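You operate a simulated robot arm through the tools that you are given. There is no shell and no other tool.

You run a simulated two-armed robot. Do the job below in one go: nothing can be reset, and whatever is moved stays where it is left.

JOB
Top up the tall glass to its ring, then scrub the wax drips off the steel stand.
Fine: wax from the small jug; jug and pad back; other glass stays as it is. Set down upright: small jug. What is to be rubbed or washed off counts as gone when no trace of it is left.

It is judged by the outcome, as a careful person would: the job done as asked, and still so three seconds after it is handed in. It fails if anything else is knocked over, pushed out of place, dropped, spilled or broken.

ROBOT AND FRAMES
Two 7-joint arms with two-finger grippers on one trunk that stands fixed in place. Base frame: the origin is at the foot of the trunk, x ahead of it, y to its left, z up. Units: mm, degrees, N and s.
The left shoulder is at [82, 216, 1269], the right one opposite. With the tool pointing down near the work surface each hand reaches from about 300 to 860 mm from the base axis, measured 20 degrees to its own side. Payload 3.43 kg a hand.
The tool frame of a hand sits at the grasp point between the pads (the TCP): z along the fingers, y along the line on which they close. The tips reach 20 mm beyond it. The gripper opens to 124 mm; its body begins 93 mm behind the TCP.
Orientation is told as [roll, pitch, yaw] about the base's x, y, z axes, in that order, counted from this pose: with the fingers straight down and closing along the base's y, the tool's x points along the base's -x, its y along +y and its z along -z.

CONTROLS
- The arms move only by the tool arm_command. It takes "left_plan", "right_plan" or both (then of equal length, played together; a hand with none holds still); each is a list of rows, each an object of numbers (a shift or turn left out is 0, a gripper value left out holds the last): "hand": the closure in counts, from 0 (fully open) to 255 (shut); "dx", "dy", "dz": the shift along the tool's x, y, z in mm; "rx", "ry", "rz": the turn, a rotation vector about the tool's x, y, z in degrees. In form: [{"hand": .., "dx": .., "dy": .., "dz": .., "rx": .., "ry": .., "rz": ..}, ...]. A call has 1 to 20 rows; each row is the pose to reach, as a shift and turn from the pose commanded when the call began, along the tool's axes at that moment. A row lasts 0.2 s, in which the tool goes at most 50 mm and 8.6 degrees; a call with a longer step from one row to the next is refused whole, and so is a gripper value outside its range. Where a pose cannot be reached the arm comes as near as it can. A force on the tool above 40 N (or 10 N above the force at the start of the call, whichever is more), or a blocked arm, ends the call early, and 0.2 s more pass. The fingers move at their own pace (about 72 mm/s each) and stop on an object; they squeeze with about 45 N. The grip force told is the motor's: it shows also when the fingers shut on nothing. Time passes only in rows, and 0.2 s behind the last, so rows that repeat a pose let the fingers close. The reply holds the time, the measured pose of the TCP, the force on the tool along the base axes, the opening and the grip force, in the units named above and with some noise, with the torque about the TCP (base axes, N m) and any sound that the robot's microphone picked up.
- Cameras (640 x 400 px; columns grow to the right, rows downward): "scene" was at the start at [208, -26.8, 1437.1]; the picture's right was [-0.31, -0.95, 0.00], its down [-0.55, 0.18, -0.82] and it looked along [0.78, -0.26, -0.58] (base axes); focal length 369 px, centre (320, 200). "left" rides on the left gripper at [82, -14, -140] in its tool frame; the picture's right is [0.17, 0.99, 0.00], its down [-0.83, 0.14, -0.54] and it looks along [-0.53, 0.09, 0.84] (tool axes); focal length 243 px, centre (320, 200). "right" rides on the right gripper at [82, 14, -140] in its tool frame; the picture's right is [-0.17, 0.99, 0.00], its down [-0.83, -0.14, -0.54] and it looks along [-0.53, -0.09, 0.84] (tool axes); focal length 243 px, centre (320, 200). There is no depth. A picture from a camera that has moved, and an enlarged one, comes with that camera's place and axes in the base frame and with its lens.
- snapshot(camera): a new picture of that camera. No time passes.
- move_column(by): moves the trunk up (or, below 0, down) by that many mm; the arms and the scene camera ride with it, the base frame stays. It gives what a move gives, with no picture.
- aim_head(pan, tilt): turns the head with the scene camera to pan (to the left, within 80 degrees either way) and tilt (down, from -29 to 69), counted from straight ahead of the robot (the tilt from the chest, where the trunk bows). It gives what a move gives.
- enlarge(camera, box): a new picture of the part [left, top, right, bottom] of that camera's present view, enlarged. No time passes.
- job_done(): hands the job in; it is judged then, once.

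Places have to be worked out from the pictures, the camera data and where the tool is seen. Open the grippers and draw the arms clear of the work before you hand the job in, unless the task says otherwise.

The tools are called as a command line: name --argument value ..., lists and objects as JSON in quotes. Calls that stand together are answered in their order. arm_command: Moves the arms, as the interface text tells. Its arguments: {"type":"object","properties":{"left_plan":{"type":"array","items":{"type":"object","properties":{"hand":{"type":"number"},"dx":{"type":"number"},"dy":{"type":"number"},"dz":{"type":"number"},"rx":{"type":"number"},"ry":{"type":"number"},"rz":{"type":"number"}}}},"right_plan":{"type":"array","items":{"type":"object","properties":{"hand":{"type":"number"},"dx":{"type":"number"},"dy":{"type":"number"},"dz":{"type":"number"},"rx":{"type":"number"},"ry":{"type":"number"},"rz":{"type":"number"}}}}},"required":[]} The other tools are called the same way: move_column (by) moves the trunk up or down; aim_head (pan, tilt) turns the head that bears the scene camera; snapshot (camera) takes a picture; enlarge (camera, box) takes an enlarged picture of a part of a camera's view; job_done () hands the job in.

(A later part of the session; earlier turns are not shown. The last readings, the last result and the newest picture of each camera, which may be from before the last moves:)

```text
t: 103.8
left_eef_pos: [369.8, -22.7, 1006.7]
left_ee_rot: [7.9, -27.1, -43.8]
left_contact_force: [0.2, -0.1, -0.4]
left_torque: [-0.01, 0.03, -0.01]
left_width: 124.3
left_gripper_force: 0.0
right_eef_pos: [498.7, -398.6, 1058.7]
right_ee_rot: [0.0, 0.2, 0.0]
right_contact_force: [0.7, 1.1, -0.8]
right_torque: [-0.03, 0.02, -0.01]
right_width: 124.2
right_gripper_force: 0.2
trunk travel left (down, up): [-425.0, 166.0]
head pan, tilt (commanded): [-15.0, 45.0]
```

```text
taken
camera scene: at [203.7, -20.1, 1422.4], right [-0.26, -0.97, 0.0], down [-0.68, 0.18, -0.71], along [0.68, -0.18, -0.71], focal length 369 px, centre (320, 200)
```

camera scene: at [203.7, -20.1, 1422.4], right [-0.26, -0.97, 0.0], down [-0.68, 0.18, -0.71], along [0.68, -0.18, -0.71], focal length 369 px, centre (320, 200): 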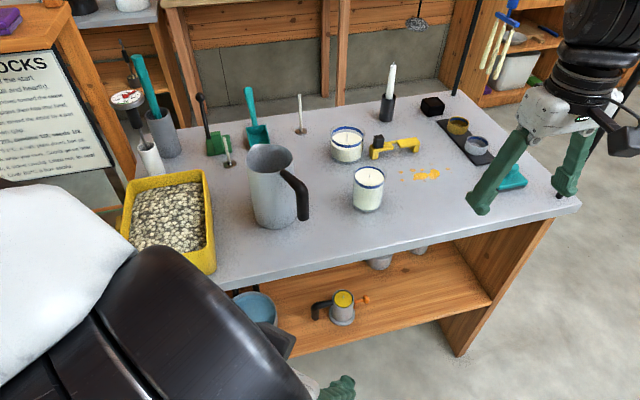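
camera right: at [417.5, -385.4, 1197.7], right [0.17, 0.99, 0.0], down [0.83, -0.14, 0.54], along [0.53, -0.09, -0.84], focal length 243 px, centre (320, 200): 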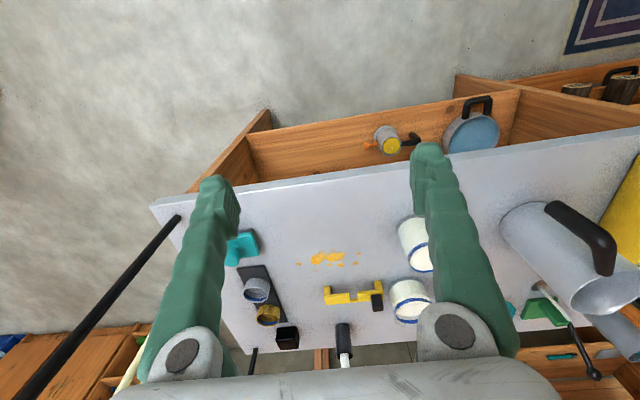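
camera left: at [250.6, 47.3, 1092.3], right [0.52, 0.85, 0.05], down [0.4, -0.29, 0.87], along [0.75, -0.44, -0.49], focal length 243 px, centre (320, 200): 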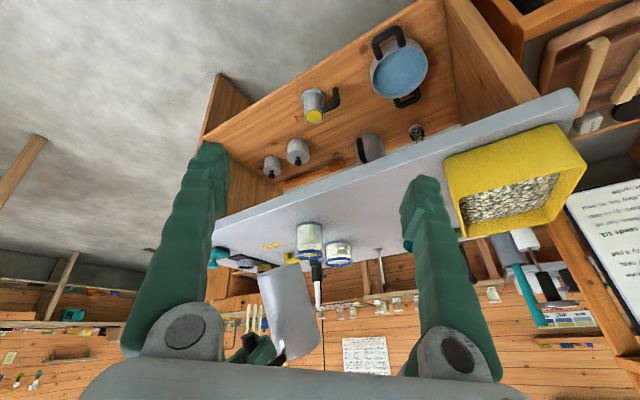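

Reached exactly. There's a black post at the bench's right front corner (≈ (632, −685)) to keep clear of. I narrow the gripper and shift right for a look down at the pad.

arm_command --right_plan '[{"dx": -15, "dy": -40, "hand": 110}, {"dx": -30, "dy": -80, "hand": 110}, {"dx": -45, "dy": -120, "hand": 110}, {"dx": -60, "dy": -160, "hand": 110}]'

snapshot --camera "right"

snapshot --camera "scene"

```text
t: 104.8
left_eef_pos: [369.5, -23.6, 1007.3]
left_ee_rot: [7.9, -27.1, -43.7]
left_contact_force: [-0.5, -0.4, -0.5]
left_torque: [0.02, 0.03, -0.03]
left_width: 123.9
left_gripper_force: 0.1
right_eef_pos: [558.7, -561.3, 1058.8]
right_ee_rot: [0.0, 0.2, 0.1]
right_contact_force: [0.1, -1.3, 0.9]
right_torque: [0.02, 0.0, 0.01]
right_width: 70.7
right_gripper_force: 0.0
trunk travel left (down, up): [-425.0, 166.0]
head pan, tilt (commanded): [-15.0, 45.0]
```

```text
taken
camera right: at [477.9, -546.7, 1199.8], right [0.16, 0.99, 0.0], down [0.83, -0.14, 0.54], along [0.53, -0.09, -0.84], focal length 243 px, centre (320, 200)
```

right: 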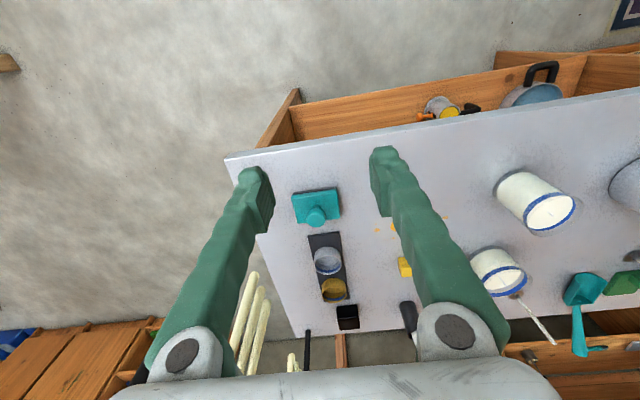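

```text
taken
camera scene: at [204.0, -21.8, 1422.3], right [-0.26, -0.97, 0.0], down [-0.68, 0.18, -0.71], along [0.68, -0.18, -0.71], focal length 369 px, centre (320, 200)
```

scene: 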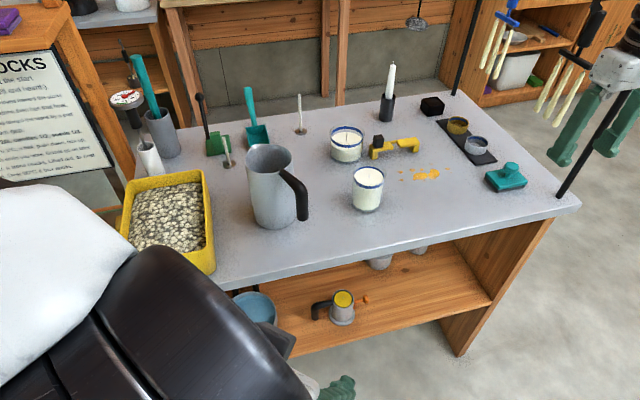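

I zoom on the pad from this hand camera to get its exact place, and check the fingers against the post.

enlarge --camera "right" --box '[270, 160, 370, 250]'

enlarge --camera "scene" --box '[460, 20, 640, 220]'

enlarge --camera "scene" --box '[340, 120, 460, 220]'

```text
4.44 times, centred on (320, 205) of right
camera zoom: at [477.9, -546.7, 1199.8], right [0.16, 0.99, 0.0], down [0.83, -0.14, 0.54], along [0.53, -0.09, -0.84], focal length 1078 px, centre (320, 178)
```

zoom: 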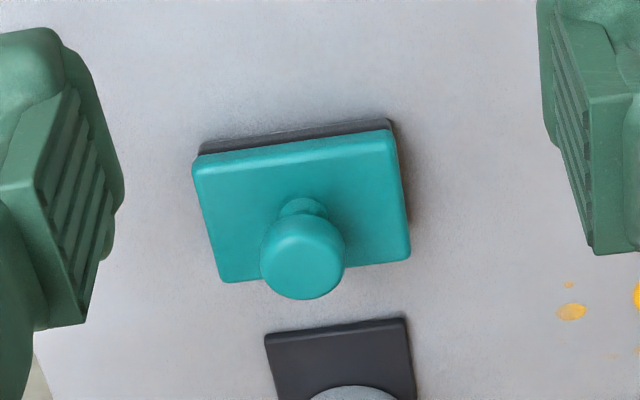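

```text
2.00 times, centred on (550, 120) of scene
camera zoom: at [204.0, -21.8, 1422.3], right [-0.26, -0.97, 0.0], down [-0.68, 0.18, -0.71], along [0.68, -0.18, -0.71], focal length 739 px, centre (-140, 360)
```

zoom: 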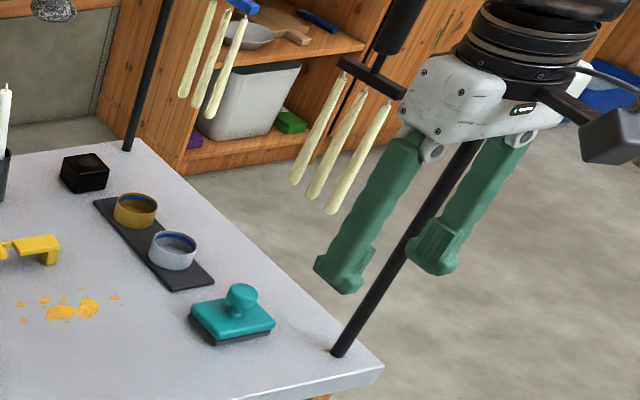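

```text
4.00 times, centred on (400, 170) of scene
camera zoom: at [204.0, -21.8, 1422.3], right [-0.26, -0.97, 0.0], down [-0.68, 0.18, -0.71], along [0.68, -0.18, -0.71], focal length 1478 px, centre (0, 320)
```

zoom: 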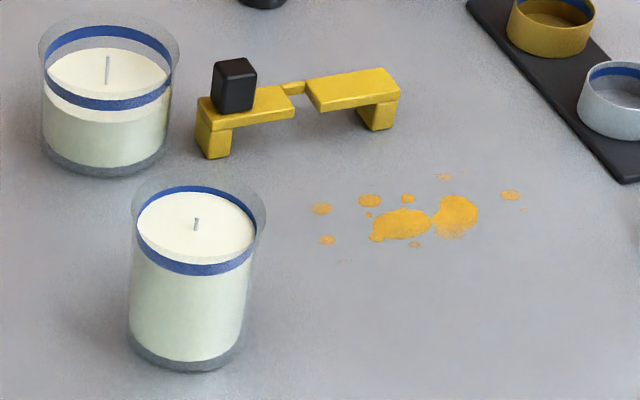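

The tall glass now shows the wax right at its ring. The hand camera puts the pad's knob at about (691, −589); I check the arm's clearance to the frame and hanging tapers with the head turned right.

aim_head --pan -48 --tilt 30

snapshot --camera "scene"

```text
t: 105.8
left_eef_pos: [367.8, -22.7, 1007.3]
left_ee_rot: [8.0, -27.2, -43.7]
left_contact_force: [0.6, -0.2, 0.2]
left_torque: [0.01, -0.01, -0.02]
left_width: 123.9
left_gripper_force: 0.0
right_eef_pos: [559.0, -558.5, 1060.3]
right_ee_rot: [-0.1, 0.0, 0.1]
right_contact_force: [0.4, -0.7, -0.2]
right_torque: [0.0, -0.01, -0.03]
right_width: 70.8
right_gripper_force: 0.0
trunk travel left (down, up): [-425.0, 166.0]
head pan, tilt (commanded): [-48.0, 30.0]
```

```text
taken
camera scene: at [185.2, -66.7, 1445.1], right [-0.74, -0.67, 0.0], down [-0.34, 0.37, -0.87], along [0.58, -0.64, -0.5], focal length 369 px, centre (320, 200)
```

scene: 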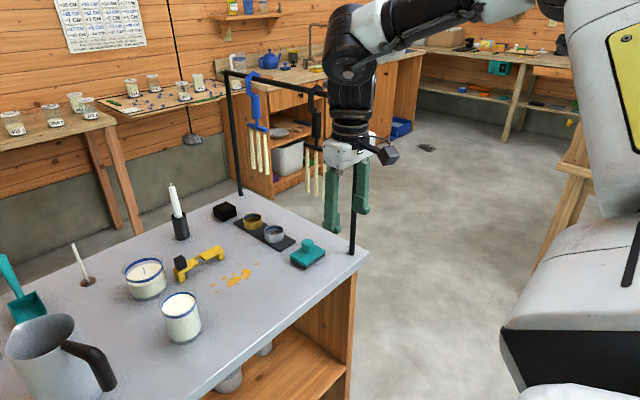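

The forearm comes in high, clear of the frame. I zoom in on the tapers hanging nearest to the pad to measure their place.

enlarge --camera "scene" --box '[220, 60, 400, 290]'

```text
1.74 times, centred on (310, 175) of scene
camera zoom: at [185.2, -66.7, 1445.1], right [-0.74, -0.67, 0.0], down [-0.34, 0.37, -0.87], along [0.58, -0.64, -0.5], focal length 642 px, centre (337, 244)
```

zoom: 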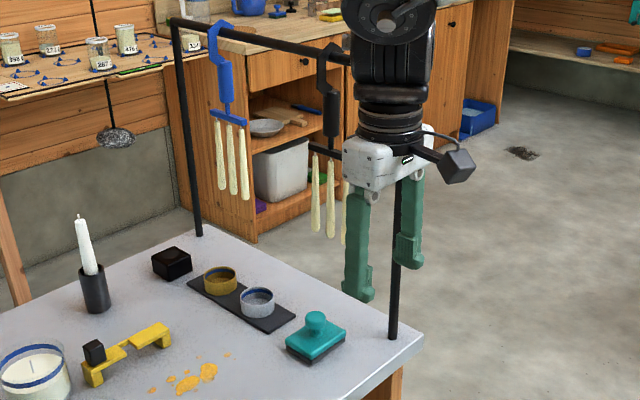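

The hanging tapers sit near (722–782, −682), about 90 mm beyond the pad. To keep the wide side of the gripper away from them I turn the hand 45° (camera side toward the bench) while approaching a point in front of the pad.

arm_command --right_plan '[{"dx": -10, "dy": 3, "dz": 3, "rz": 7.5}, {"dx": -20, "dy": 7, "dz": 7, "rz": 15}, {"dx": -30, "dy": 10, "dz": 10, "rz": 22.5}, {"dx": -40, "dy": 13, "dz": 13, "rz": 30}, {"dx": -50, "dy": 17, "dz": 17, "rz": 37.5}, {"dx": -60, "dy": 20, "dz": 20, "rz": 45}]'

snapshot --camera "right"

snapshot --camera "scene"

```text
t: 107.2
left_eef_pos: [370.2, -22.3, 1007.1]
left_ee_rot: [7.9, -27.0, -43.7]
left_contact_force: [0.4, -0.6, -0.3]
left_torque: [0.03, 0.03, -0.01]
left_width: 124.0
left_gripper_force: 0.1
right_eef_pos: [621.0, -538.6, 1040.7]
right_ee_rot: [-0.1, -0.1, -45.0]
right_contact_force: [-1.0, 0.3, 0.9]
right_torque: [0.0, 0.04, -0.01]
right_width: 70.6
right_gripper_force: 0.2
trunk travel left (down, up): [-425.0, 166.0]
head pan, tilt (commanded): [-48.0, 30.0]
```

```text
taken
camera right: at [572.4, -469.4, 1179.2], right [0.81, 0.58, 0.0], down [0.49, -0.69, 0.54], along [0.31, -0.44, -0.84], focal length 243 px, centre (320, 200)
```

right: 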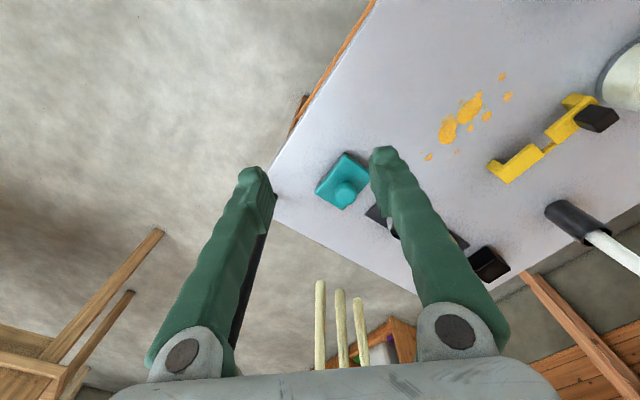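

```text
taken
camera scene: at [185.5, -66.4, 1445.1], right [-0.74, -0.67, 0.0], down [-0.33, 0.37, -0.87], along [0.58, -0.64, -0.5], focal length 369 px, centre (320, 200)
```

scene: 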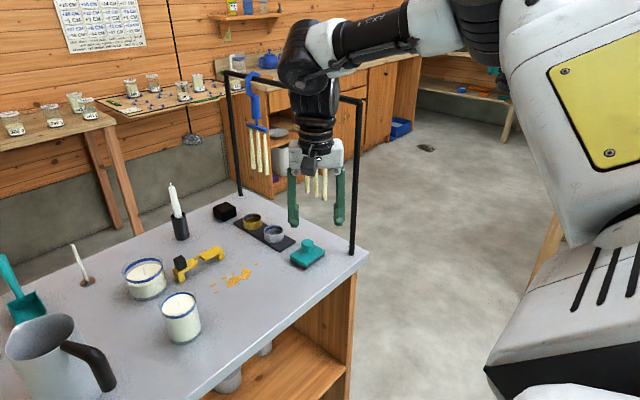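

Turned cleanly. The tapers check out at (750, −679), bottoms at z ≈ 976. I zoom on the pad knob from this angle.

enlarge --camera "right" --box '[290, 130, 400, 230]'

enlarge --camera "right" --box '[410, 50, 540, 180]'

```text
4.00 times, centred on (345, 180) of right
camera zoom: at [572.4, -469.4, 1179.2], right [0.81, 0.58, 0.0], down [0.49, -0.69, 0.54], along [0.31, -0.44, -0.84], focal length 970 px, centre (220, 280)
```

zoom: 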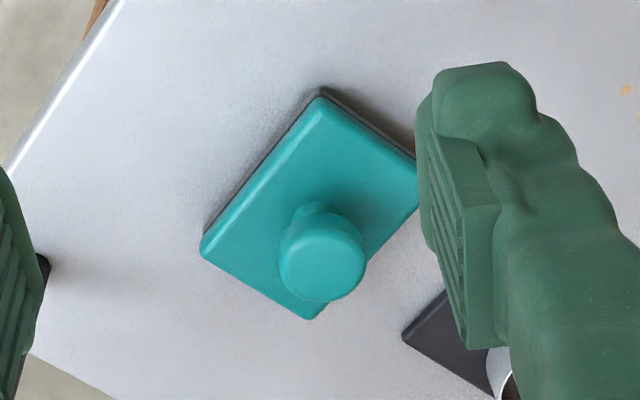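

```text
3.08 times, centred on (475, 115) of right
camera zoom: at [572.4, -469.4, 1179.2], right [0.81, 0.58, 0.0], down [0.49, -0.69, 0.54], along [0.31, -0.44, -0.84], focal length 746 px, centre (-157, 462)
```

zoom: 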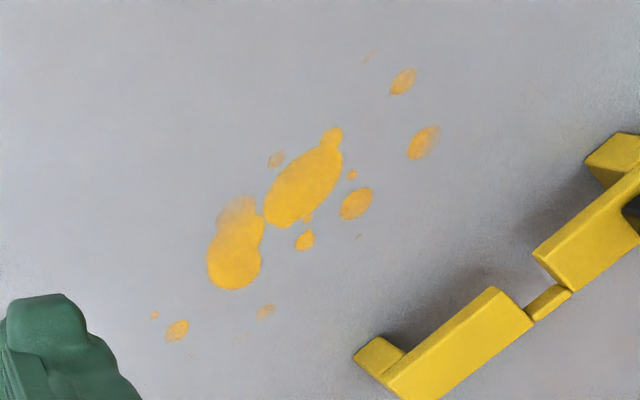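

From the two hand views the knob triangulates to about (703, −592), top near z 900. I move above it, tips still 25 mm over the knob.

arm_command --right_plan '[{"dx": -28, "dy": 6, "dz": 20}, {"dx": -56, "dy": 12, "dz": 42}, {"dx": -80, "dy": 17, "dz": 65}, {"dx": -95.8, "dy": 20.2, "dz": 88}, {"dx": -95.8, "dy": 20.2, "dz": 88}]'

snapshot --camera "right"

snapshot --camera "scene"

```text
t: 108.4
left_eef_pos: [369.5, -22.5, 1007.1]
left_ee_rot: [7.9, -27.2, -43.7]
left_contact_force: [0.6, 0.0, 0.1]
left_torque: [0.0, 0.02, 0.06]
left_width: 124.1
left_gripper_force: 0.1
right_eef_pos: [683.1, -580.4, 973.1]
right_ee_rot: [0.0, 0.0, -44.9]
right_contact_force: [-0.1, 0.0, 0.1]
right_torque: [0.01, -0.02, -0.03]
right_width: 70.6
right_gripper_force: 0.0
right hand out of reach, approached as far as the arm can: row 3, 4, 5
trunk travel left (down, up): [-425.0, 166.0]
head pan, tilt (commanded): [-48.0, 30.0]
```

```text
taken
camera right: at [635.0, -512.5, 1113.6], right [0.81, 0.58, 0.0], down [0.49, -0.68, 0.54], along [0.31, -0.44, -0.84], focal length 243 px, centre (320, 200)
```

right: 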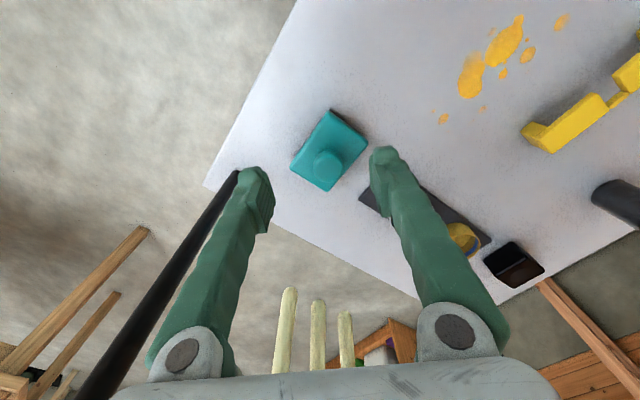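

```text
taken
camera scene: at [185.1, -66.3, 1445.2], right [-0.74, -0.67, 0.0], down [-0.33, 0.37, -0.87], along [0.58, -0.64, -0.5], focal length 369 px, centre (320, 200)
```

scene: 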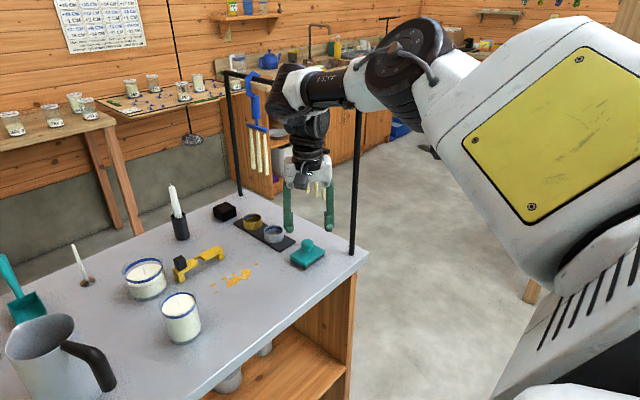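

The arm is at full stretch at this trunk height, 20 mm short of the knob. I draw the hand back and up, so the trunk can be lowered for more reach.

arm_command --right_plan '[{"dx": 15, "dy": -3, "dz": -35}, {"dx": 40, "dy": -8, "dz": -65}, {"dx": 65, "dy": -14, "dz": -95}, {"dx": 92, "dy": -20, "dz": -125}, {"dx": 118, "dy": -25, "dz": -155}, {"dx": 143, "dy": -30, "dz": -187}]'

snapshot --camera "scene"

```text
t: 109.8
left_eef_pos: [367.5, -21.9, 1007.8]
left_ee_rot: [8.0, -27.2, -43.6]
left_contact_force: [-0.5, -0.5, -0.4]
left_torque: [-0.02, -0.03, 0.01]
left_width: 124.1
left_gripper_force: 0.0
right_eef_pos: [559.0, -502.4, 1161.1]
right_ee_rot: [-0.2, 0.0, -44.9]
right_contact_force: [-0.5, 0.0, 0.7]
right_torque: [-0.01, -0.04, -0.02]
right_width: 70.5
right_gripper_force: 0.1
trunk travel left (down, up): [-425.0, 166.0]
head pan, tilt (commanded): [-48.0, 30.0]
```

```text
taken
camera scene: at [183.2, -65.5, 1445.5], right [-0.74, -0.67, 0.0], down [-0.33, 0.37, -0.87], along [0.58, -0.64, -0.5], focal length 369 px, centre (320, 200)
```

scene: 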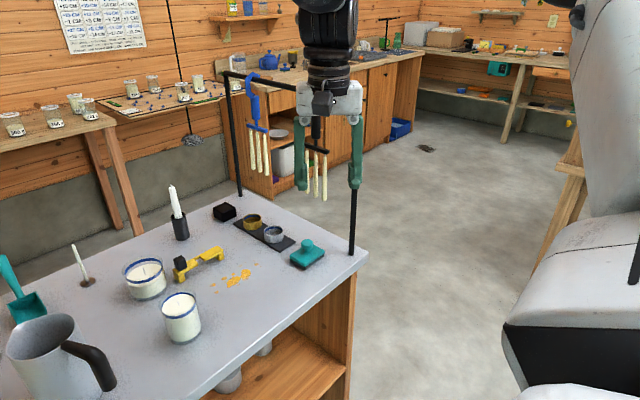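

Clear of everything. I lower the trunk 200 mm; the right hand will come down to about z 960 in front of the pad, the left stays in front of the bench.

move_column --by -100

snapshot --camera "scene"

move_column --by -100

snapshot --camera "scene"

snapshot --camera "right"

```text
t: 111.1
left_eef_pos: [392.7, -5.6, 900.8]
left_ee_rot: [8.6, -26.7, -39.1]
left_contact_force: [-0.2, 0.3, 0.1]
left_torque: [0.02, -0.01, -0.02]
left_width: 123.9
left_gripper_force: 0.0
right_eef_pos: [561.4, -500.9, 1062.1]
right_ee_rot: [0.0, 0.0, -45.0]
right_contact_force: [-1.0, -0.8, 0.1]
right_torque: [0.02, -0.01, 0.0]
right_width: 70.5
right_gripper_force: 0.0
trunk travel left (down, up): [-325.0, 266.0]
head pan, tilt (commanded): [-48.0, 30.0]
```

```text
taken
camera scene: at [209.2, -66.4, 1345.8], right [-0.74, -0.67, 0.0], down [-0.33, 0.37, -0.87], along [0.58, -0.64, -0.5], focal length 369 px, centre (320, 200)
```

scene: 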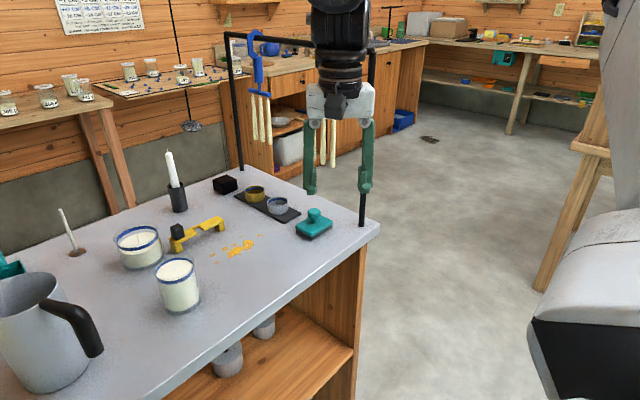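

```text
t: 112.4
left_eef_pos: [431.6, 25.3, 792.8]
left_ee_rot: [11.3, -26.5, -33.4]
left_contact_force: [0.7, -0.1, 0.2]
left_torque: [0.01, 0.01, 0.03]
left_width: 123.9
left_gripper_force: 0.0
right_eef_pos: [561.9, -499.5, 959.2]
right_ee_rot: [-0.3, 0.3, -44.8]
right_contact_force: [0.1, -0.5, 0.8]
right_torque: [0.01, 0.02, 0.0]
right_width: 70.5
right_gripper_force: 0.2
trunk travel left (down, up): [-225.0, 366.0]
head pan, tilt (commanded): [-48.0, 30.0]
stopped: the arm was blocked; the commanded pose is now the measured one
```

```text
taken
camera scene: at [239.2, -66.4, 1241.1], right [-0.74, -0.67, 0.0], down [-0.33, 0.37, -0.87], along [0.58, -0.64, -0.5], focal length 369 px, centre (320, 200)
```

scene: 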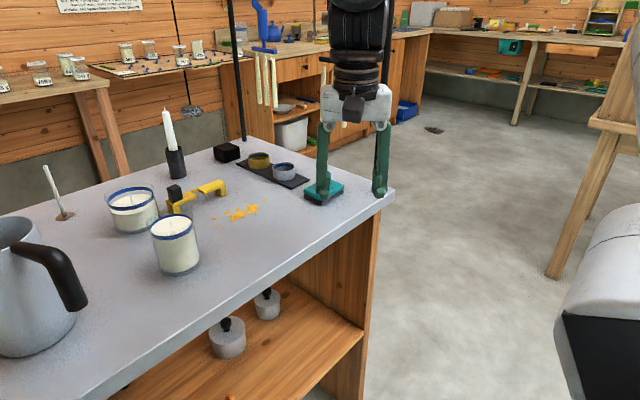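

```text
taken
camera right: at [514.0, -432.4, 1099.3], right [0.81, 0.58, 0.0], down [0.49, -0.68, 0.54], along [0.31, -0.44, -0.84], focal length 243 px, centre (320, 200)
```

right: 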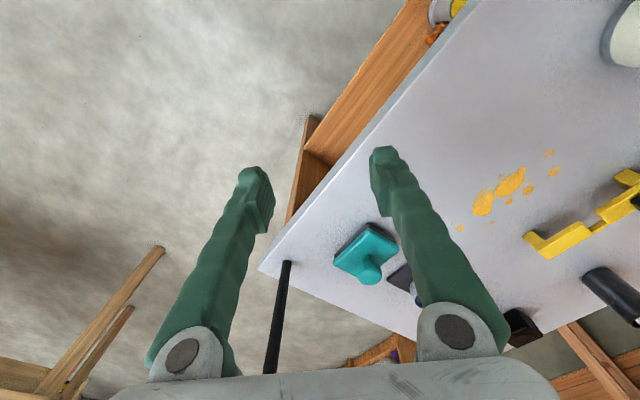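

The right hand is in front of the pad at z 959 as planned. (The "blocked" note concerns the folded left arm; it shows no force.) I move over the knob now.

arm_command --right_plan '[{"dx": -33, "dy": 7, "dz": 1}, {"dx": -66, "dy": 14, "dz": 2}, {"dx": -99, "dy": 21, "dz": 3}, {"dx": -132, "dy": 28, "dz": 4}, {"dx": -165, "dy": 34, "dz": 5}, {"dx": -165, "dy": 34, "dz": 5}]'

snapshot --camera "right"

snapshot --camera "scene"

```text
t: 113.8
left_eef_pos: [432.5, 24.7, 792.5]
left_ee_rot: [11.4, -26.4, -33.6]
left_contact_force: [-0.4, 0.2, 0.1]
left_torque: [-0.01, 0.04, -0.02]
left_width: 124.3
left_gripper_force: 0.0
right_eef_pos: [680.9, -586.7, 943.7]
right_ee_rot: [-0.1, -0.1, -44.8]
right_contact_force: [0.9, -0.3, 0.3]
right_torque: [0.01, 0.0, -0.04]
right_width: 70.7
right_gripper_force: 0.1
right hand out of reach, approached as far as the arm can: row 5, 6
trunk travel left (down, up): [-225.0, 366.0]
head pan, tilt (commanded): [-48.0, 30.0]
```

```text
taken
camera right: at [632.0, -518.6, 1084.0], right [0.81, 0.58, 0.0], down [0.49, -0.68, 0.54], along [0.31, -0.44, -0.84], focal length 243 px, centre (320, 200)
```

right: 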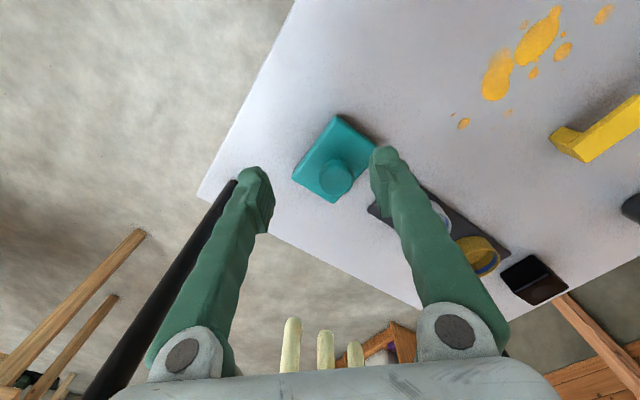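

```text
taken
camera scene: at [239.9, -66.4, 1241.2], right [-0.74, -0.67, 0.0], down [-0.34, 0.37, -0.87], along [0.58, -0.64, -0.5], focal length 369 px, centre (320, 200)
```

scene: 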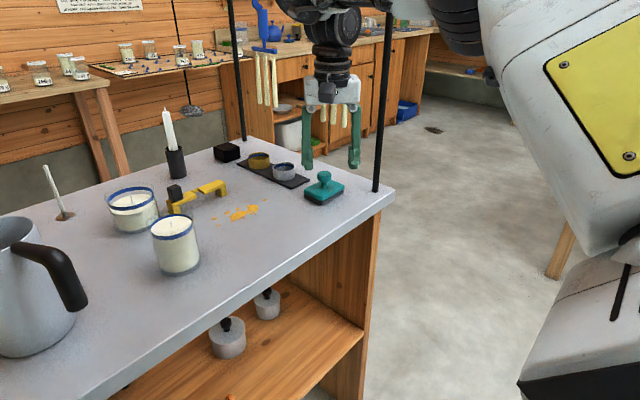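

The reach stops 22 mm short again. Tilting the hand so the fingers point outward brings the wrist back, so I pitch it by 18° here, about the grasp point.

arm_command --right_plan '[{"ry": -6, "dz": -2}, {"ry": -12, "dz": -4}, {"ry": -18, "dz": -6}, {"ry": -18, "dz": -6}]'

snapshot --camera "right"

```text
t: 114.8
left_eef_pos: [430.8, 24.1, 792.9]
left_ee_rot: [11.4, -26.4, -33.6]
left_contact_force: [1.3, 0.1, 1.5]
left_torque: [0.0, 0.0, 0.01]
left_width: 124.1
left_gripper_force: 0.2
right_eef_pos: [679.7, -585.6, 950.8]
right_ee_rot: [-0.2, -17.9, -44.8]
right_contact_force: [0.0, 0.0, -0.6]
right_torque: [0.0, 0.03, -0.01]
right_width: 70.4
right_gripper_force: 0.0
trunk travel left (down, up): [-225.0, 366.0]
head pan, tilt (commanded): [-48.0, 30.0]
```

```text
taken
camera right: at [603.5, -490.7, 1058.2], right [0.81, 0.59, 0.05], down [0.35, -0.54, 0.77], along [0.48, -0.6, -0.64], focal length 243 px, centre (320, 200)
```

right: 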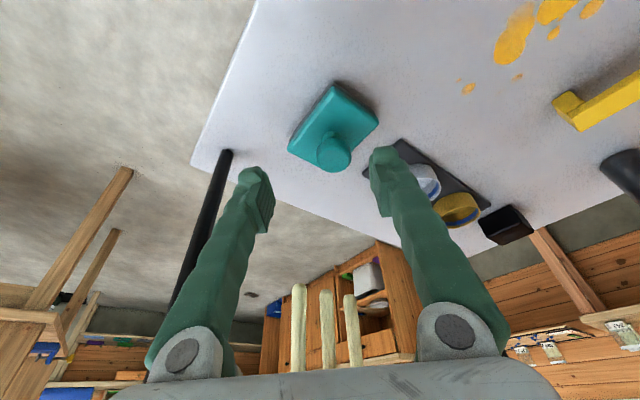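

Reached without strain. I zoom on the knob to place it precisely in this view.

enlarge --camera "right" --box '[270, 70, 400, 190]'

```text
3.33 times, centred on (335, 130) of right
camera zoom: at [603.5, -490.7, 1058.2], right [0.81, 0.59, 0.05], down [0.35, -0.54, 0.77], along [0.48, -0.6, -0.64], focal length 809 px, centre (270, 433)
```

zoom: 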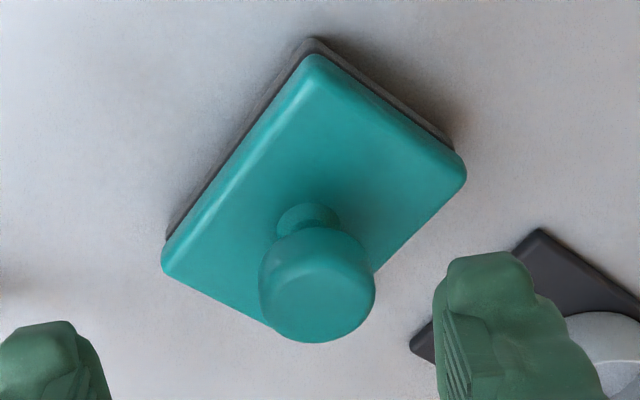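

Three views agree: knob centre at (703, −592.5, 890), about 31 mm across. I lower along the tilted fingers to just above the final grip depth.

arm_command --right_plan '[{"dx": -1.7, "dy": 11.5, "dz": 7}, {"dx": -1.7, "dy": 11.5, "dz": 25}, {"dx": -1.7, "dy": 11.5, "dz": 40}, {"dx": -1.7, "dy": 11.5, "dz": 49}, {"dx": -1.7, "dy": 11.5, "dz": 52}, {"dx": -1.7, "dy": 11.5, "dz": 52}]'

snapshot --camera "right"

enlarge --camera "scene" --box '[270, 60, 410, 220]'

```text
t: 116.2
left_eef_pos: [430.8, 25.0, 793.0]
left_ee_rot: [11.4, -26.6, -33.6]
left_contact_force: [0.9, 0.5, 0.0]
left_torque: [0.02, -0.01, 0.02]
left_width: 124.1
left_gripper_force: 0.0
right_eef_pos: [700.3, -590.7, 902.2]
right_ee_rot: [-0.3, -17.9, -44.8]
right_contact_force: [0.0, -0.5, -0.3]
right_torque: [-0.02, 0.03, 0.0]
right_width: 70.8
right_gripper_force: 0.0
trunk travel left (down, up): [-225.0, 366.0]
head pan, tilt (commanded): [-48.0, 30.0]
```

```text
taken
camera right: at [623.6, -495.2, 1009.3], right [0.81, 0.59, 0.05], down [0.35, -0.54, 0.77], along [0.48, -0.6, -0.64], focal length 243 px, centre (320, 200)
```

right: 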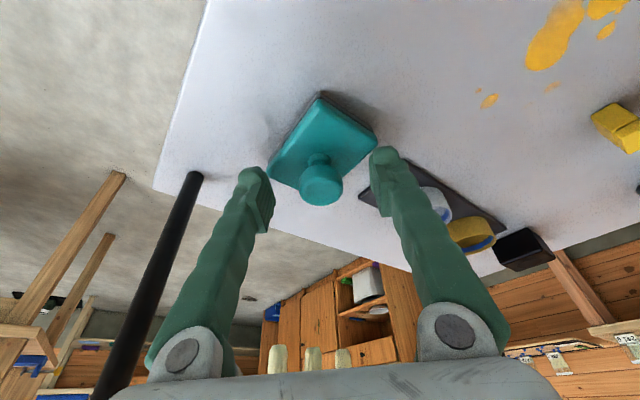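

```text
2.50 times, centred on (340, 140) of scene
camera zoom: at [239.2, -66.6, 1241.3], right [-0.74, -0.67, 0.0], down [-0.33, 0.37, -0.87], along [0.58, -0.64, -0.5], focal length 923 px, centre (270, 350)
```

zoom: 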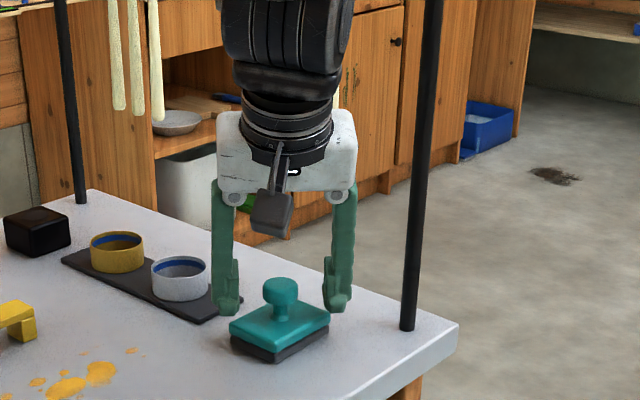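

The knob is centred between the fingers. I go 3 mm deeper and close on it.

arm_command --right_plan '[{"dz": 1.5}, {"dz": 3}, {"dz": 3, "hand": 180}, {"dz": 3, "hand": 255}, {"dz": 3, "hand": 255}, {"dz": 3, "hand": 255}, {"dz": 3, "hand": 255}]'

snapshot --camera "right"

enlarge --camera "scene" --box '[270, 60, 410, 220]'

```text
t: 117.8
left_eef_pos: [432.1, 24.0, 793.2]
left_ee_rot: [11.4, -26.6, -33.6]
left_contact_force: [-0.2, -0.6, -0.4]
left_torque: [0.03, 0.01, 0.01]
left_width: 124.0
left_gripper_force: 0.0
right_eef_pos: [700.0, -591.9, 898.7]
right_ee_rot: [-0.3, -17.8, -44.8]
right_contact_force: [0.3, 0.0, -0.2]
right_torque: [-0.02, 0.0, 0.03]
right_width: 23.5
right_gripper_force: 45.0
trunk travel left (down, up): [-225.0, 366.0]
head pan, tilt (commanded): [-48.0, 30.0]
```

```text
taken
camera right: at [624.4, -495.7, 1006.1], right [0.81, 0.59, 0.05], down [0.35, -0.54, 0.77], along [0.48, -0.6, -0.64], focal length 243 px, centre (320, 200)
```

right: 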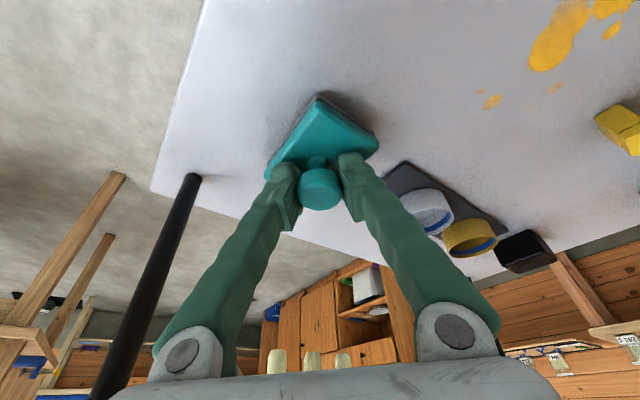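

```text
2.50 times, centred on (340, 140) of scene
camera zoom: at [239.2, -66.6, 1241.3], right [-0.74, -0.67, 0.0], down [-0.33, 0.37, -0.87], along [0.58, -0.64, -0.5], focal length 923 px, centre (270, 350)
```

zoom: 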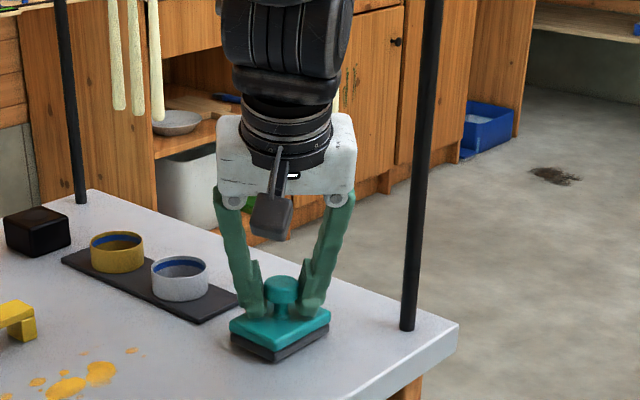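

The pad is gripped (45 N, 23.5 mm); its resting hand pose is (700, −592, 899). I lift it 15 mm and carry it left, then forward to the right-hand end of the drips.

arm_command --right_plan '[{"dx": -2, "dz": -6}, {"dx": -4.6, "dz": -14.3}, {"dx": 14, "dy": 20, "dz": -20.5}, {"dx": 34, "dy": 41.5, "dz": -27}, {"dx": 54, "dy": 62, "dz": -33.3}, {"dx": 73.8, "dy": 83, "dz": -39.6}, {"dx": 59, "dy": 98, "dz": -35}, {"dx": 44.5, "dy": 113.5, "dz": -30}, {"dx": 29.9, "dy": 128.8, "dz": -25.4}, {"dx": 29.9, "dy": 128.8, "dz": -25.4}]'

aim_head --pan -32 --tilt 38

snapshot --camera "scene"

snapshot --camera "right"

```text
t: 120.0
left_eef_pos: [431.8, 24.7, 793.4]
left_ee_rot: [11.5, -26.5, -33.6]
left_contact_force: [-0.7, 0.0, 0.8]
left_torque: [0.0, -0.06, 0.01]
left_width: 124.1
left_gripper_force: 0.1
right_eef_pos: [762.6, -475.4, 913.8]
right_ee_rot: [-0.2, -17.8, -44.7]
right_contact_force: [-0.5, 0.6, -0.4]
right_torque: [0.0, -0.01, -0.01]
right_width: 23.1
right_gripper_force: 45.2
trunk travel left (down, up): [-225.0, 366.0]
head pan, tilt (commanded): [-48.0, 30.0]
```

```text
t: 120.8
left_eef_pos: [431.0, 23.8, 793.9]
left_ee_rot: [11.3, -26.5, -33.5]
left_contact_force: [1.2, 0.6, 0.0]
left_torque: [-0.02, 0.02, 0.04]
left_width: 123.8
left_gripper_force: 0.1
right_eef_pos: [763.0, -476.7, 913.7]
right_ee_rot: [-0.3, -17.8, -44.8]
right_contact_force: [0.6, 0.5, -1.4]
right_torque: [-0.01, 0.01, -0.01]
right_width: 23.5
right_gripper_force: 45.2
trunk travel left (down, up): [-225.0, 366.0]
head pan, tilt (commanded): [-32.0, 38.0]
```

```text
taken
camera scene: at [251.9, -45.2, 1229.0], right [-0.53, -0.85, 0.0], down [-0.52, 0.33, -0.79], along [0.67, -0.42, -0.62], focal length 369 px, centre (320, 200)
```

scene: 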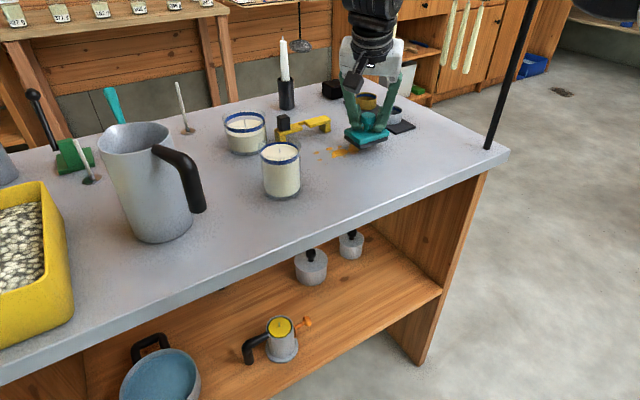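

```text
taken
camera right: at [688.4, -380.1, 1021.1], right [0.81, 0.59, 0.05], down [0.35, -0.54, 0.77], along [0.48, -0.6, -0.64], focal length 243 px, centre (320, 200)
```

right: 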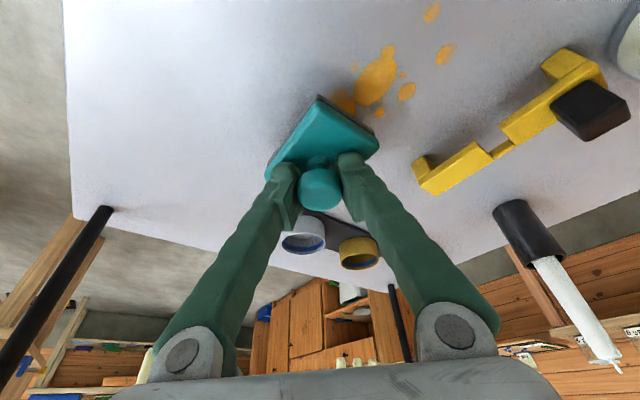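

The pad hangs level over the right end of the drips. I lower it to about 1 mm above contact.

arm_command --right_plan '[{"dx": 1.5, "dz": 4.8}, {"dx": 3.1, "dz": 9.5}, {"dx": 4.3, "dz": 13.3}, {"dx": 4.6, "dz": 14.3}]'

```text
t: 121.8
left_eef_pos: [431.1, 24.5, 793.0]
left_ee_rot: [11.4, -26.6, -33.5]
left_contact_force: [0.5, -0.4, 0.0]
left_torque: [-0.02, 0.0, -0.04]
left_width: 123.7
left_gripper_force: 0.0
right_eef_pos: [766.0, -473.7, 897.4]
right_ee_rot: [-0.3, -17.8, -44.7]
right_contact_force: [0.5, 0.7, -0.7]
right_torque: [0.01, 0.01, 0.02]
right_width: 23.0
right_gripper_force: 45.1
trunk travel left (down, up): [-225.0, 366.0]
head pan, tilt (commanded): [-32.0, 38.0]
```

No contact yet at 897. I press down in 0.5–1 mm steps, watching the force.

arm_command --right_plan '[{"dx": 0.3, "dz": 1}, {"dx": 0.6, "dz": 1.9}, {"dx": 0.6, "dz": 1.9}]'

```text
t: 122.6
left_eef_pos: [430.9, 24.8, 793.1]
left_ee_rot: [11.5, -26.5, -33.6]
left_contact_force: [0.2, 0.4, 0.7]
left_torque: [0.0, 0.01, -0.04]
left_width: 123.8
left_gripper_force: 0.0
right_eef_pos: [765.9, -474.7, 896.5]
right_ee_rot: [-0.2, -17.8, -44.8]
right_contact_force: [0.2, -1.6, 4.1]
right_torque: [-0.18, 0.06, 0.04]
right_width: 23.1
right_gripper_force: 44.8
trunk travel left (down, up): [-225.0, 366.0]
head pan, tilt (commanded): [-32.0, 38.0]
```

Contact: about 5 N. I press 0.8 mm more for a firmer rub.

arm_command --right_plan '[{"dx": 0.25, "dz": 0.8}, {"dx": 0.25, "dz": 0.8}]'

```text
t: 123.2
left_eef_pos: [431.2, 23.9, 792.7]
left_ee_rot: [11.5, -26.5, -33.6]
left_contact_force: [0.2, -1.0, 1.1]
left_torque: [0.06, 0.01, 0.02]
left_width: 123.8
left_gripper_force: 0.2
right_eef_pos: [765.5, -475.5, 895.4]
right_ee_rot: [-0.1, -17.8, -44.8]
right_contact_force: [0.6, -0.8, 4.7]
right_torque: [-0.11, 0.11, 0.01]
right_width: 22.9
right_gripper_force: 44.7
trunk travel left (down, up): [-225.0, 366.0]
head pan, tilt (commanded): [-32.0, 38.0]
```

I press one millimetre more and rub along the lane at x ≈ 765, left to y ≈ −388 and back.

arm_command --right_plan '[{"dx": 0.3, "dz": 1}, {"dx": 10.3, "dy": 10.6, "dz": -2.3}, {"dx": 20.4, "dy": 21.3, "dz": -5.5}, {"dx": 30.5, "dy": 31.9, "dz": -8.8}, {"dx": 40.5, "dy": 42.6, "dz": -12}, {"dx": 50.6, "dy": 53.2, "dz": -15.3}, {"dx": 58.7, "dy": 61.7, "dz": -17.9}, {"dx": 50.6, "dy": 53.2, "dz": -15.3}, {"dx": 40.5, "dy": 42.6, "dz": -12}, {"dx": 30.5, "dy": 31.9, "dz": -8.8}, {"dx": 20.4, "dy": 21.3, "dz": -5.5}, {"dx": 10.3, "dy": 10.6, "dz": -2.3}, {"dx": 0.3, "dz": 1}]'

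snapshot --camera "right"

enlarge --camera "scene" --box '[270, 90, 430, 190]'

```text
t: 126.0
left_eef_pos: [432.3, 23.9, 793.2]
left_ee_rot: [11.3, -26.5, -33.6]
left_contact_force: [-0.1, 0.1, -0.7]
left_torque: [0.03, 0.02, 0.01]
left_width: 124.0
left_gripper_force: 0.0
right_eef_pos: [764.7, -475.5, 893.7]
right_ee_rot: [-0.3, -17.8, -44.8]
right_contact_force: [-1.0, 0.5, -0.3]
right_torque: [-0.03, -0.03, 0.0]
right_width: 21.2
right_gripper_force: 45.1
right hand out of reach, approached as far as the arm can: row 4, 5, 6, 7, 8, 9, 10
trunk travel left (down, up): [-225.0, 366.0]
head pan, tilt (commanded): [-32.0, 38.0]
```

```text
taken
camera right: at [689.1, -379.7, 1001.6], right [0.81, 0.59, 0.05], down [0.35, -0.54, 0.77], along [0.48, -0.6, -0.64], focal length 243 px, centre (320, 200)
```

right: 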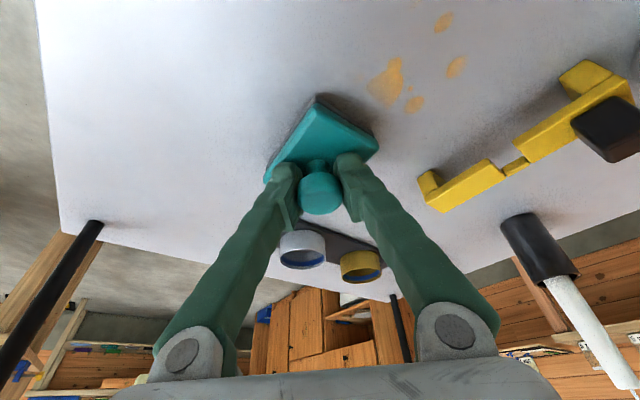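

```text
4.00 times, centred on (350, 140) of scene
camera zoom: at [251.9, -45.2, 1228.9], right [-0.53, -0.85, 0.0], down [-0.52, 0.33, -0.79], along [0.67, -0.42, -0.62], focal length 1478 px, centre (200, 440)
```

zoom: 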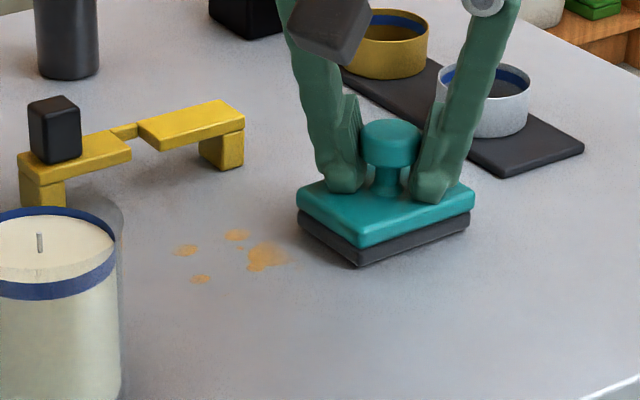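

Rubbing works: the wax where the pad passed has faded strongly. Going further left, the 45° hand yaw ran out of reach, so I lift the pad 10 mm, turn it 30° and shift 50 mm left.

arm_command --right_plan '[{"dx": -3.1, "dz": -9.5}, {"dx": 5, "dy": 9, "dz": -12, "rx": -2.3, "rz": -7.1}, {"dx": 13.5, "dy": 18, "dz": -15, "rx": -4.6, "rz": -14.2}, {"dx": 22, "dy": 27, "dz": -17.5, "rx": -6.9, "rz": -21.4}, {"dx": 30.5, "dy": 35.5, "dz": -20.3, "rx": -9.2, "rz": -28.5}, {"dx": 30.5, "dy": 35.5, "dz": -20.3, "rx": -9.2, "rz": -28.5}]'

snapshot --camera "right"

enlarge --camera "scene" --box '[270, 90, 430, 190]'

```text
t: 127.4
left_eef_pos: [430.5, 24.2, 792.0]
left_ee_rot: [11.4, -26.5, -33.7]
left_contact_force: [0.6, 0.1, 0.0]
left_torque: [0.0, -0.02, 0.01]
left_width: 124.2
left_gripper_force: 0.0
right_eef_pos: [765.0, -424.0, 903.1]
right_ee_rot: [-0.1, -17.7, -14.8]
right_contact_force: [-0.2, 0.5, 0.4]
right_torque: [-0.02, -0.01, 0.0]
right_width: 21.4
right_gripper_force: 45.3
trunk travel left (down, up): [-225.0, 366.0]
head pan, tilt (commanded): [-32.0, 38.0]
```

```text
taken
camera right: at [652.0, -379.7, 1011.4], right [0.41, 0.91, 0.05], down [0.57, -0.29, 0.77], along [0.71, -0.28, -0.64], focal length 243 px, centre (320, 200)
```

right: 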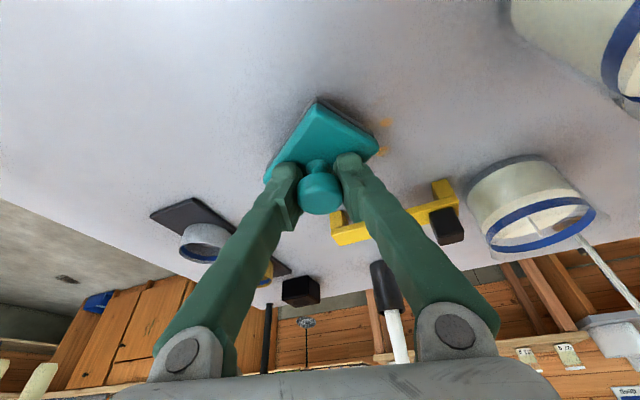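

```text
4.00 times, centred on (350, 140) of scene
camera zoom: at [252.0, -45.1, 1228.9], right [-0.53, -0.85, 0.0], down [-0.52, 0.33, -0.79], along [0.67, -0.42, -0.62], focal length 1478 px, centre (200, 440)
```

zoom: 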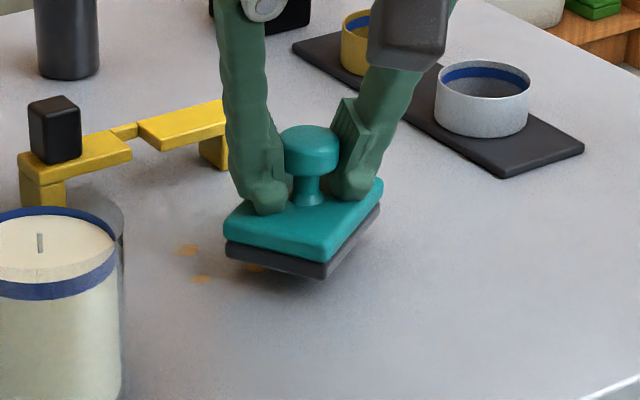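

Within reach at this yaw, and the right end already looks clean. I lower the pad back onto the drips.

arm_command --right_plan '[{"dx": 1.2, "dz": 3.8}, {"dx": 2.4, "dz": 7.6}, {"dx": 3, "dz": 9.5}, {"dx": 3.3, "dz": 10.5}, {"dx": 3.3, "dz": 10.5}]'

```text
t: 128.6
left_eef_pos: [430.6, 23.7, 792.9]
left_ee_rot: [11.3, -26.5, -33.5]
left_contact_force: [0.0, 0.0, 0.1]
left_torque: [-0.01, 0.03, 0.0]
left_width: 123.9
left_gripper_force: 0.1
right_eef_pos: [766.5, -424.6, 892.9]
right_ee_rot: [-0.2, -17.7, -14.9]
right_contact_force: [-0.2, 0.9, -0.2]
right_torque: [0.0, -0.01, 0.05]
right_width: 21.3
right_gripper_force: 45.0
trunk travel left (down, up): [-225.0, 366.0]
head pan, tilt (commanded): [-32.0, 38.0]
```

Not pressing yet; down another 2 mm.

arm_command --right_plan '[{"dx": 0.3, "dz": 1}, {"dx": 0.6, "dz": 1.9}, {"dx": 0.6, "dz": 1.9}]'

```text
t: 129.4
left_eef_pos: [430.8, 24.3, 794.1]
left_ee_rot: [11.5, -26.6, -33.6]
left_contact_force: [0.7, 0.2, 0.5]
left_torque: [0.01, -0.01, -0.02]
left_width: 123.9
left_gripper_force: 0.0
right_eef_pos: [765.6, -425.4, 892.6]
right_ee_rot: [-0.1, -17.7, -14.9]
right_contact_force: [1.2, -3.3, 7.7]
right_torque: [0.04, -0.1, -0.01]
right_width: 21.1
right_gripper_force: 45.0
trunk travel left (down, up): [-225.0, 366.0]
head pan, tilt (commanded): [-32.0, 38.0]
```

Firm contact, 7.7 N. I scrub the left half in a zigzag (x −12…+15, y −20…+35 around here).

arm_command --right_plan '[{"dx": 4.4, "dy": 17.4, "dz": -1.4}, {"dx": 8.5, "dy": 33.8, "dz": -2.7}, {"dx": 1.1, "dy": 35.9, "dz": -0.4}, {"dx": -5.3, "dy": 37.7, "dz": 1.7}, {"dx": -9.4, "dy": 21.2, "dz": 3}, {"dx": -13.8, "dy": 3.8, "dz": 4.4}, {"dx": -18.7, "dy": -15.5, "dz": 6}, {"dx": -4.9, "dy": -19.3, "dz": 1.6}, {"dx": 6.2, "dy": -22.4, "dz": -2}, {"dx": 11.1, "dy": -3.1, "dz": -3.5}, {"dx": 15.4, "dy": 14.3, "dz": -4.9}, {"dx": 19.6, "dy": 30.8, "dz": -6.2}, {"dx": 8.5, "dy": 33.8, "dz": -2.7}, {"dx": 4.4, "dy": 17.4, "dz": -1.4}, {"dx": 0, "dy": 0, "dz": 0}]'

enlarge --camera "scene" --box '[270, 90, 430, 190]'

snapshot --camera "right"

```text
t: 132.6
left_eef_pos: [430.3, 25.7, 792.7]
left_ee_rot: [11.4, -26.6, -33.5]
left_contact_force: [-1.0, -0.1, 0.8]
left_torque: [0.0, 0.0, 0.01]
left_width: 123.9
left_gripper_force: 0.1
right_eef_pos: [762.9, -424.4, 891.9]
right_ee_rot: [-0.2, -17.8, -14.9]
right_contact_force: [0.2, 2.3, 11.4]
right_torque: [0.21, 0.06, -0.02]
right_width: 21.1
right_gripper_force: 45.4
trunk travel left (down, up): [-225.0, 366.0]
head pan, tilt (commanded): [-32.0, 38.0]
```

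```text
4.00 times, centred on (350, 140) of scene
camera zoom: at [250.6, -44.3, 1229.3], right [-0.53, -0.85, 0.0], down [-0.52, 0.33, -0.79], along [0.67, -0.42, -0.61], focal length 1478 px, centre (200, 440)
```

zoom: 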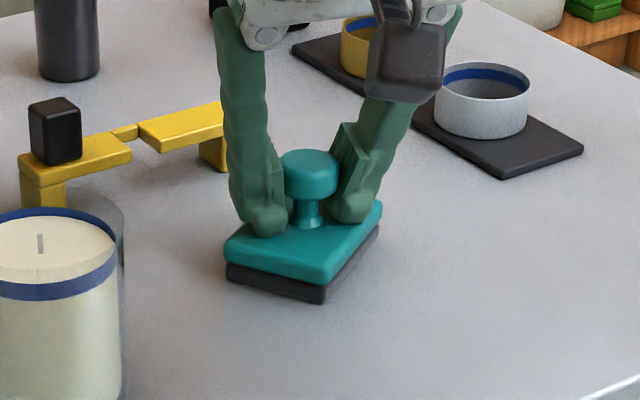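

```text
taken
camera right: at [650.5, -379.1, 1000.0], right [0.41, 0.91, 0.05], down [0.57, -0.29, 0.77], along [0.71, -0.29, -0.64], focal length 243 px, centre (320, 200)
```

right: 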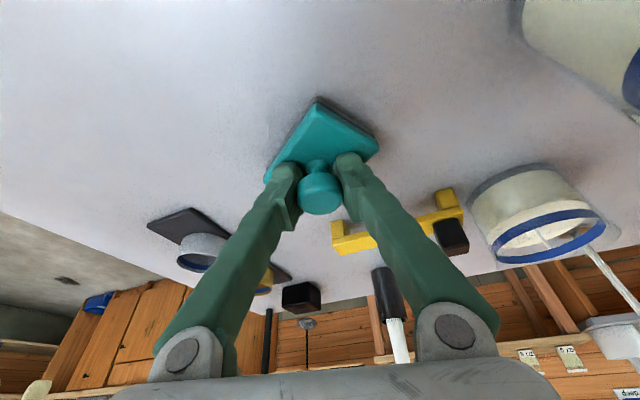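

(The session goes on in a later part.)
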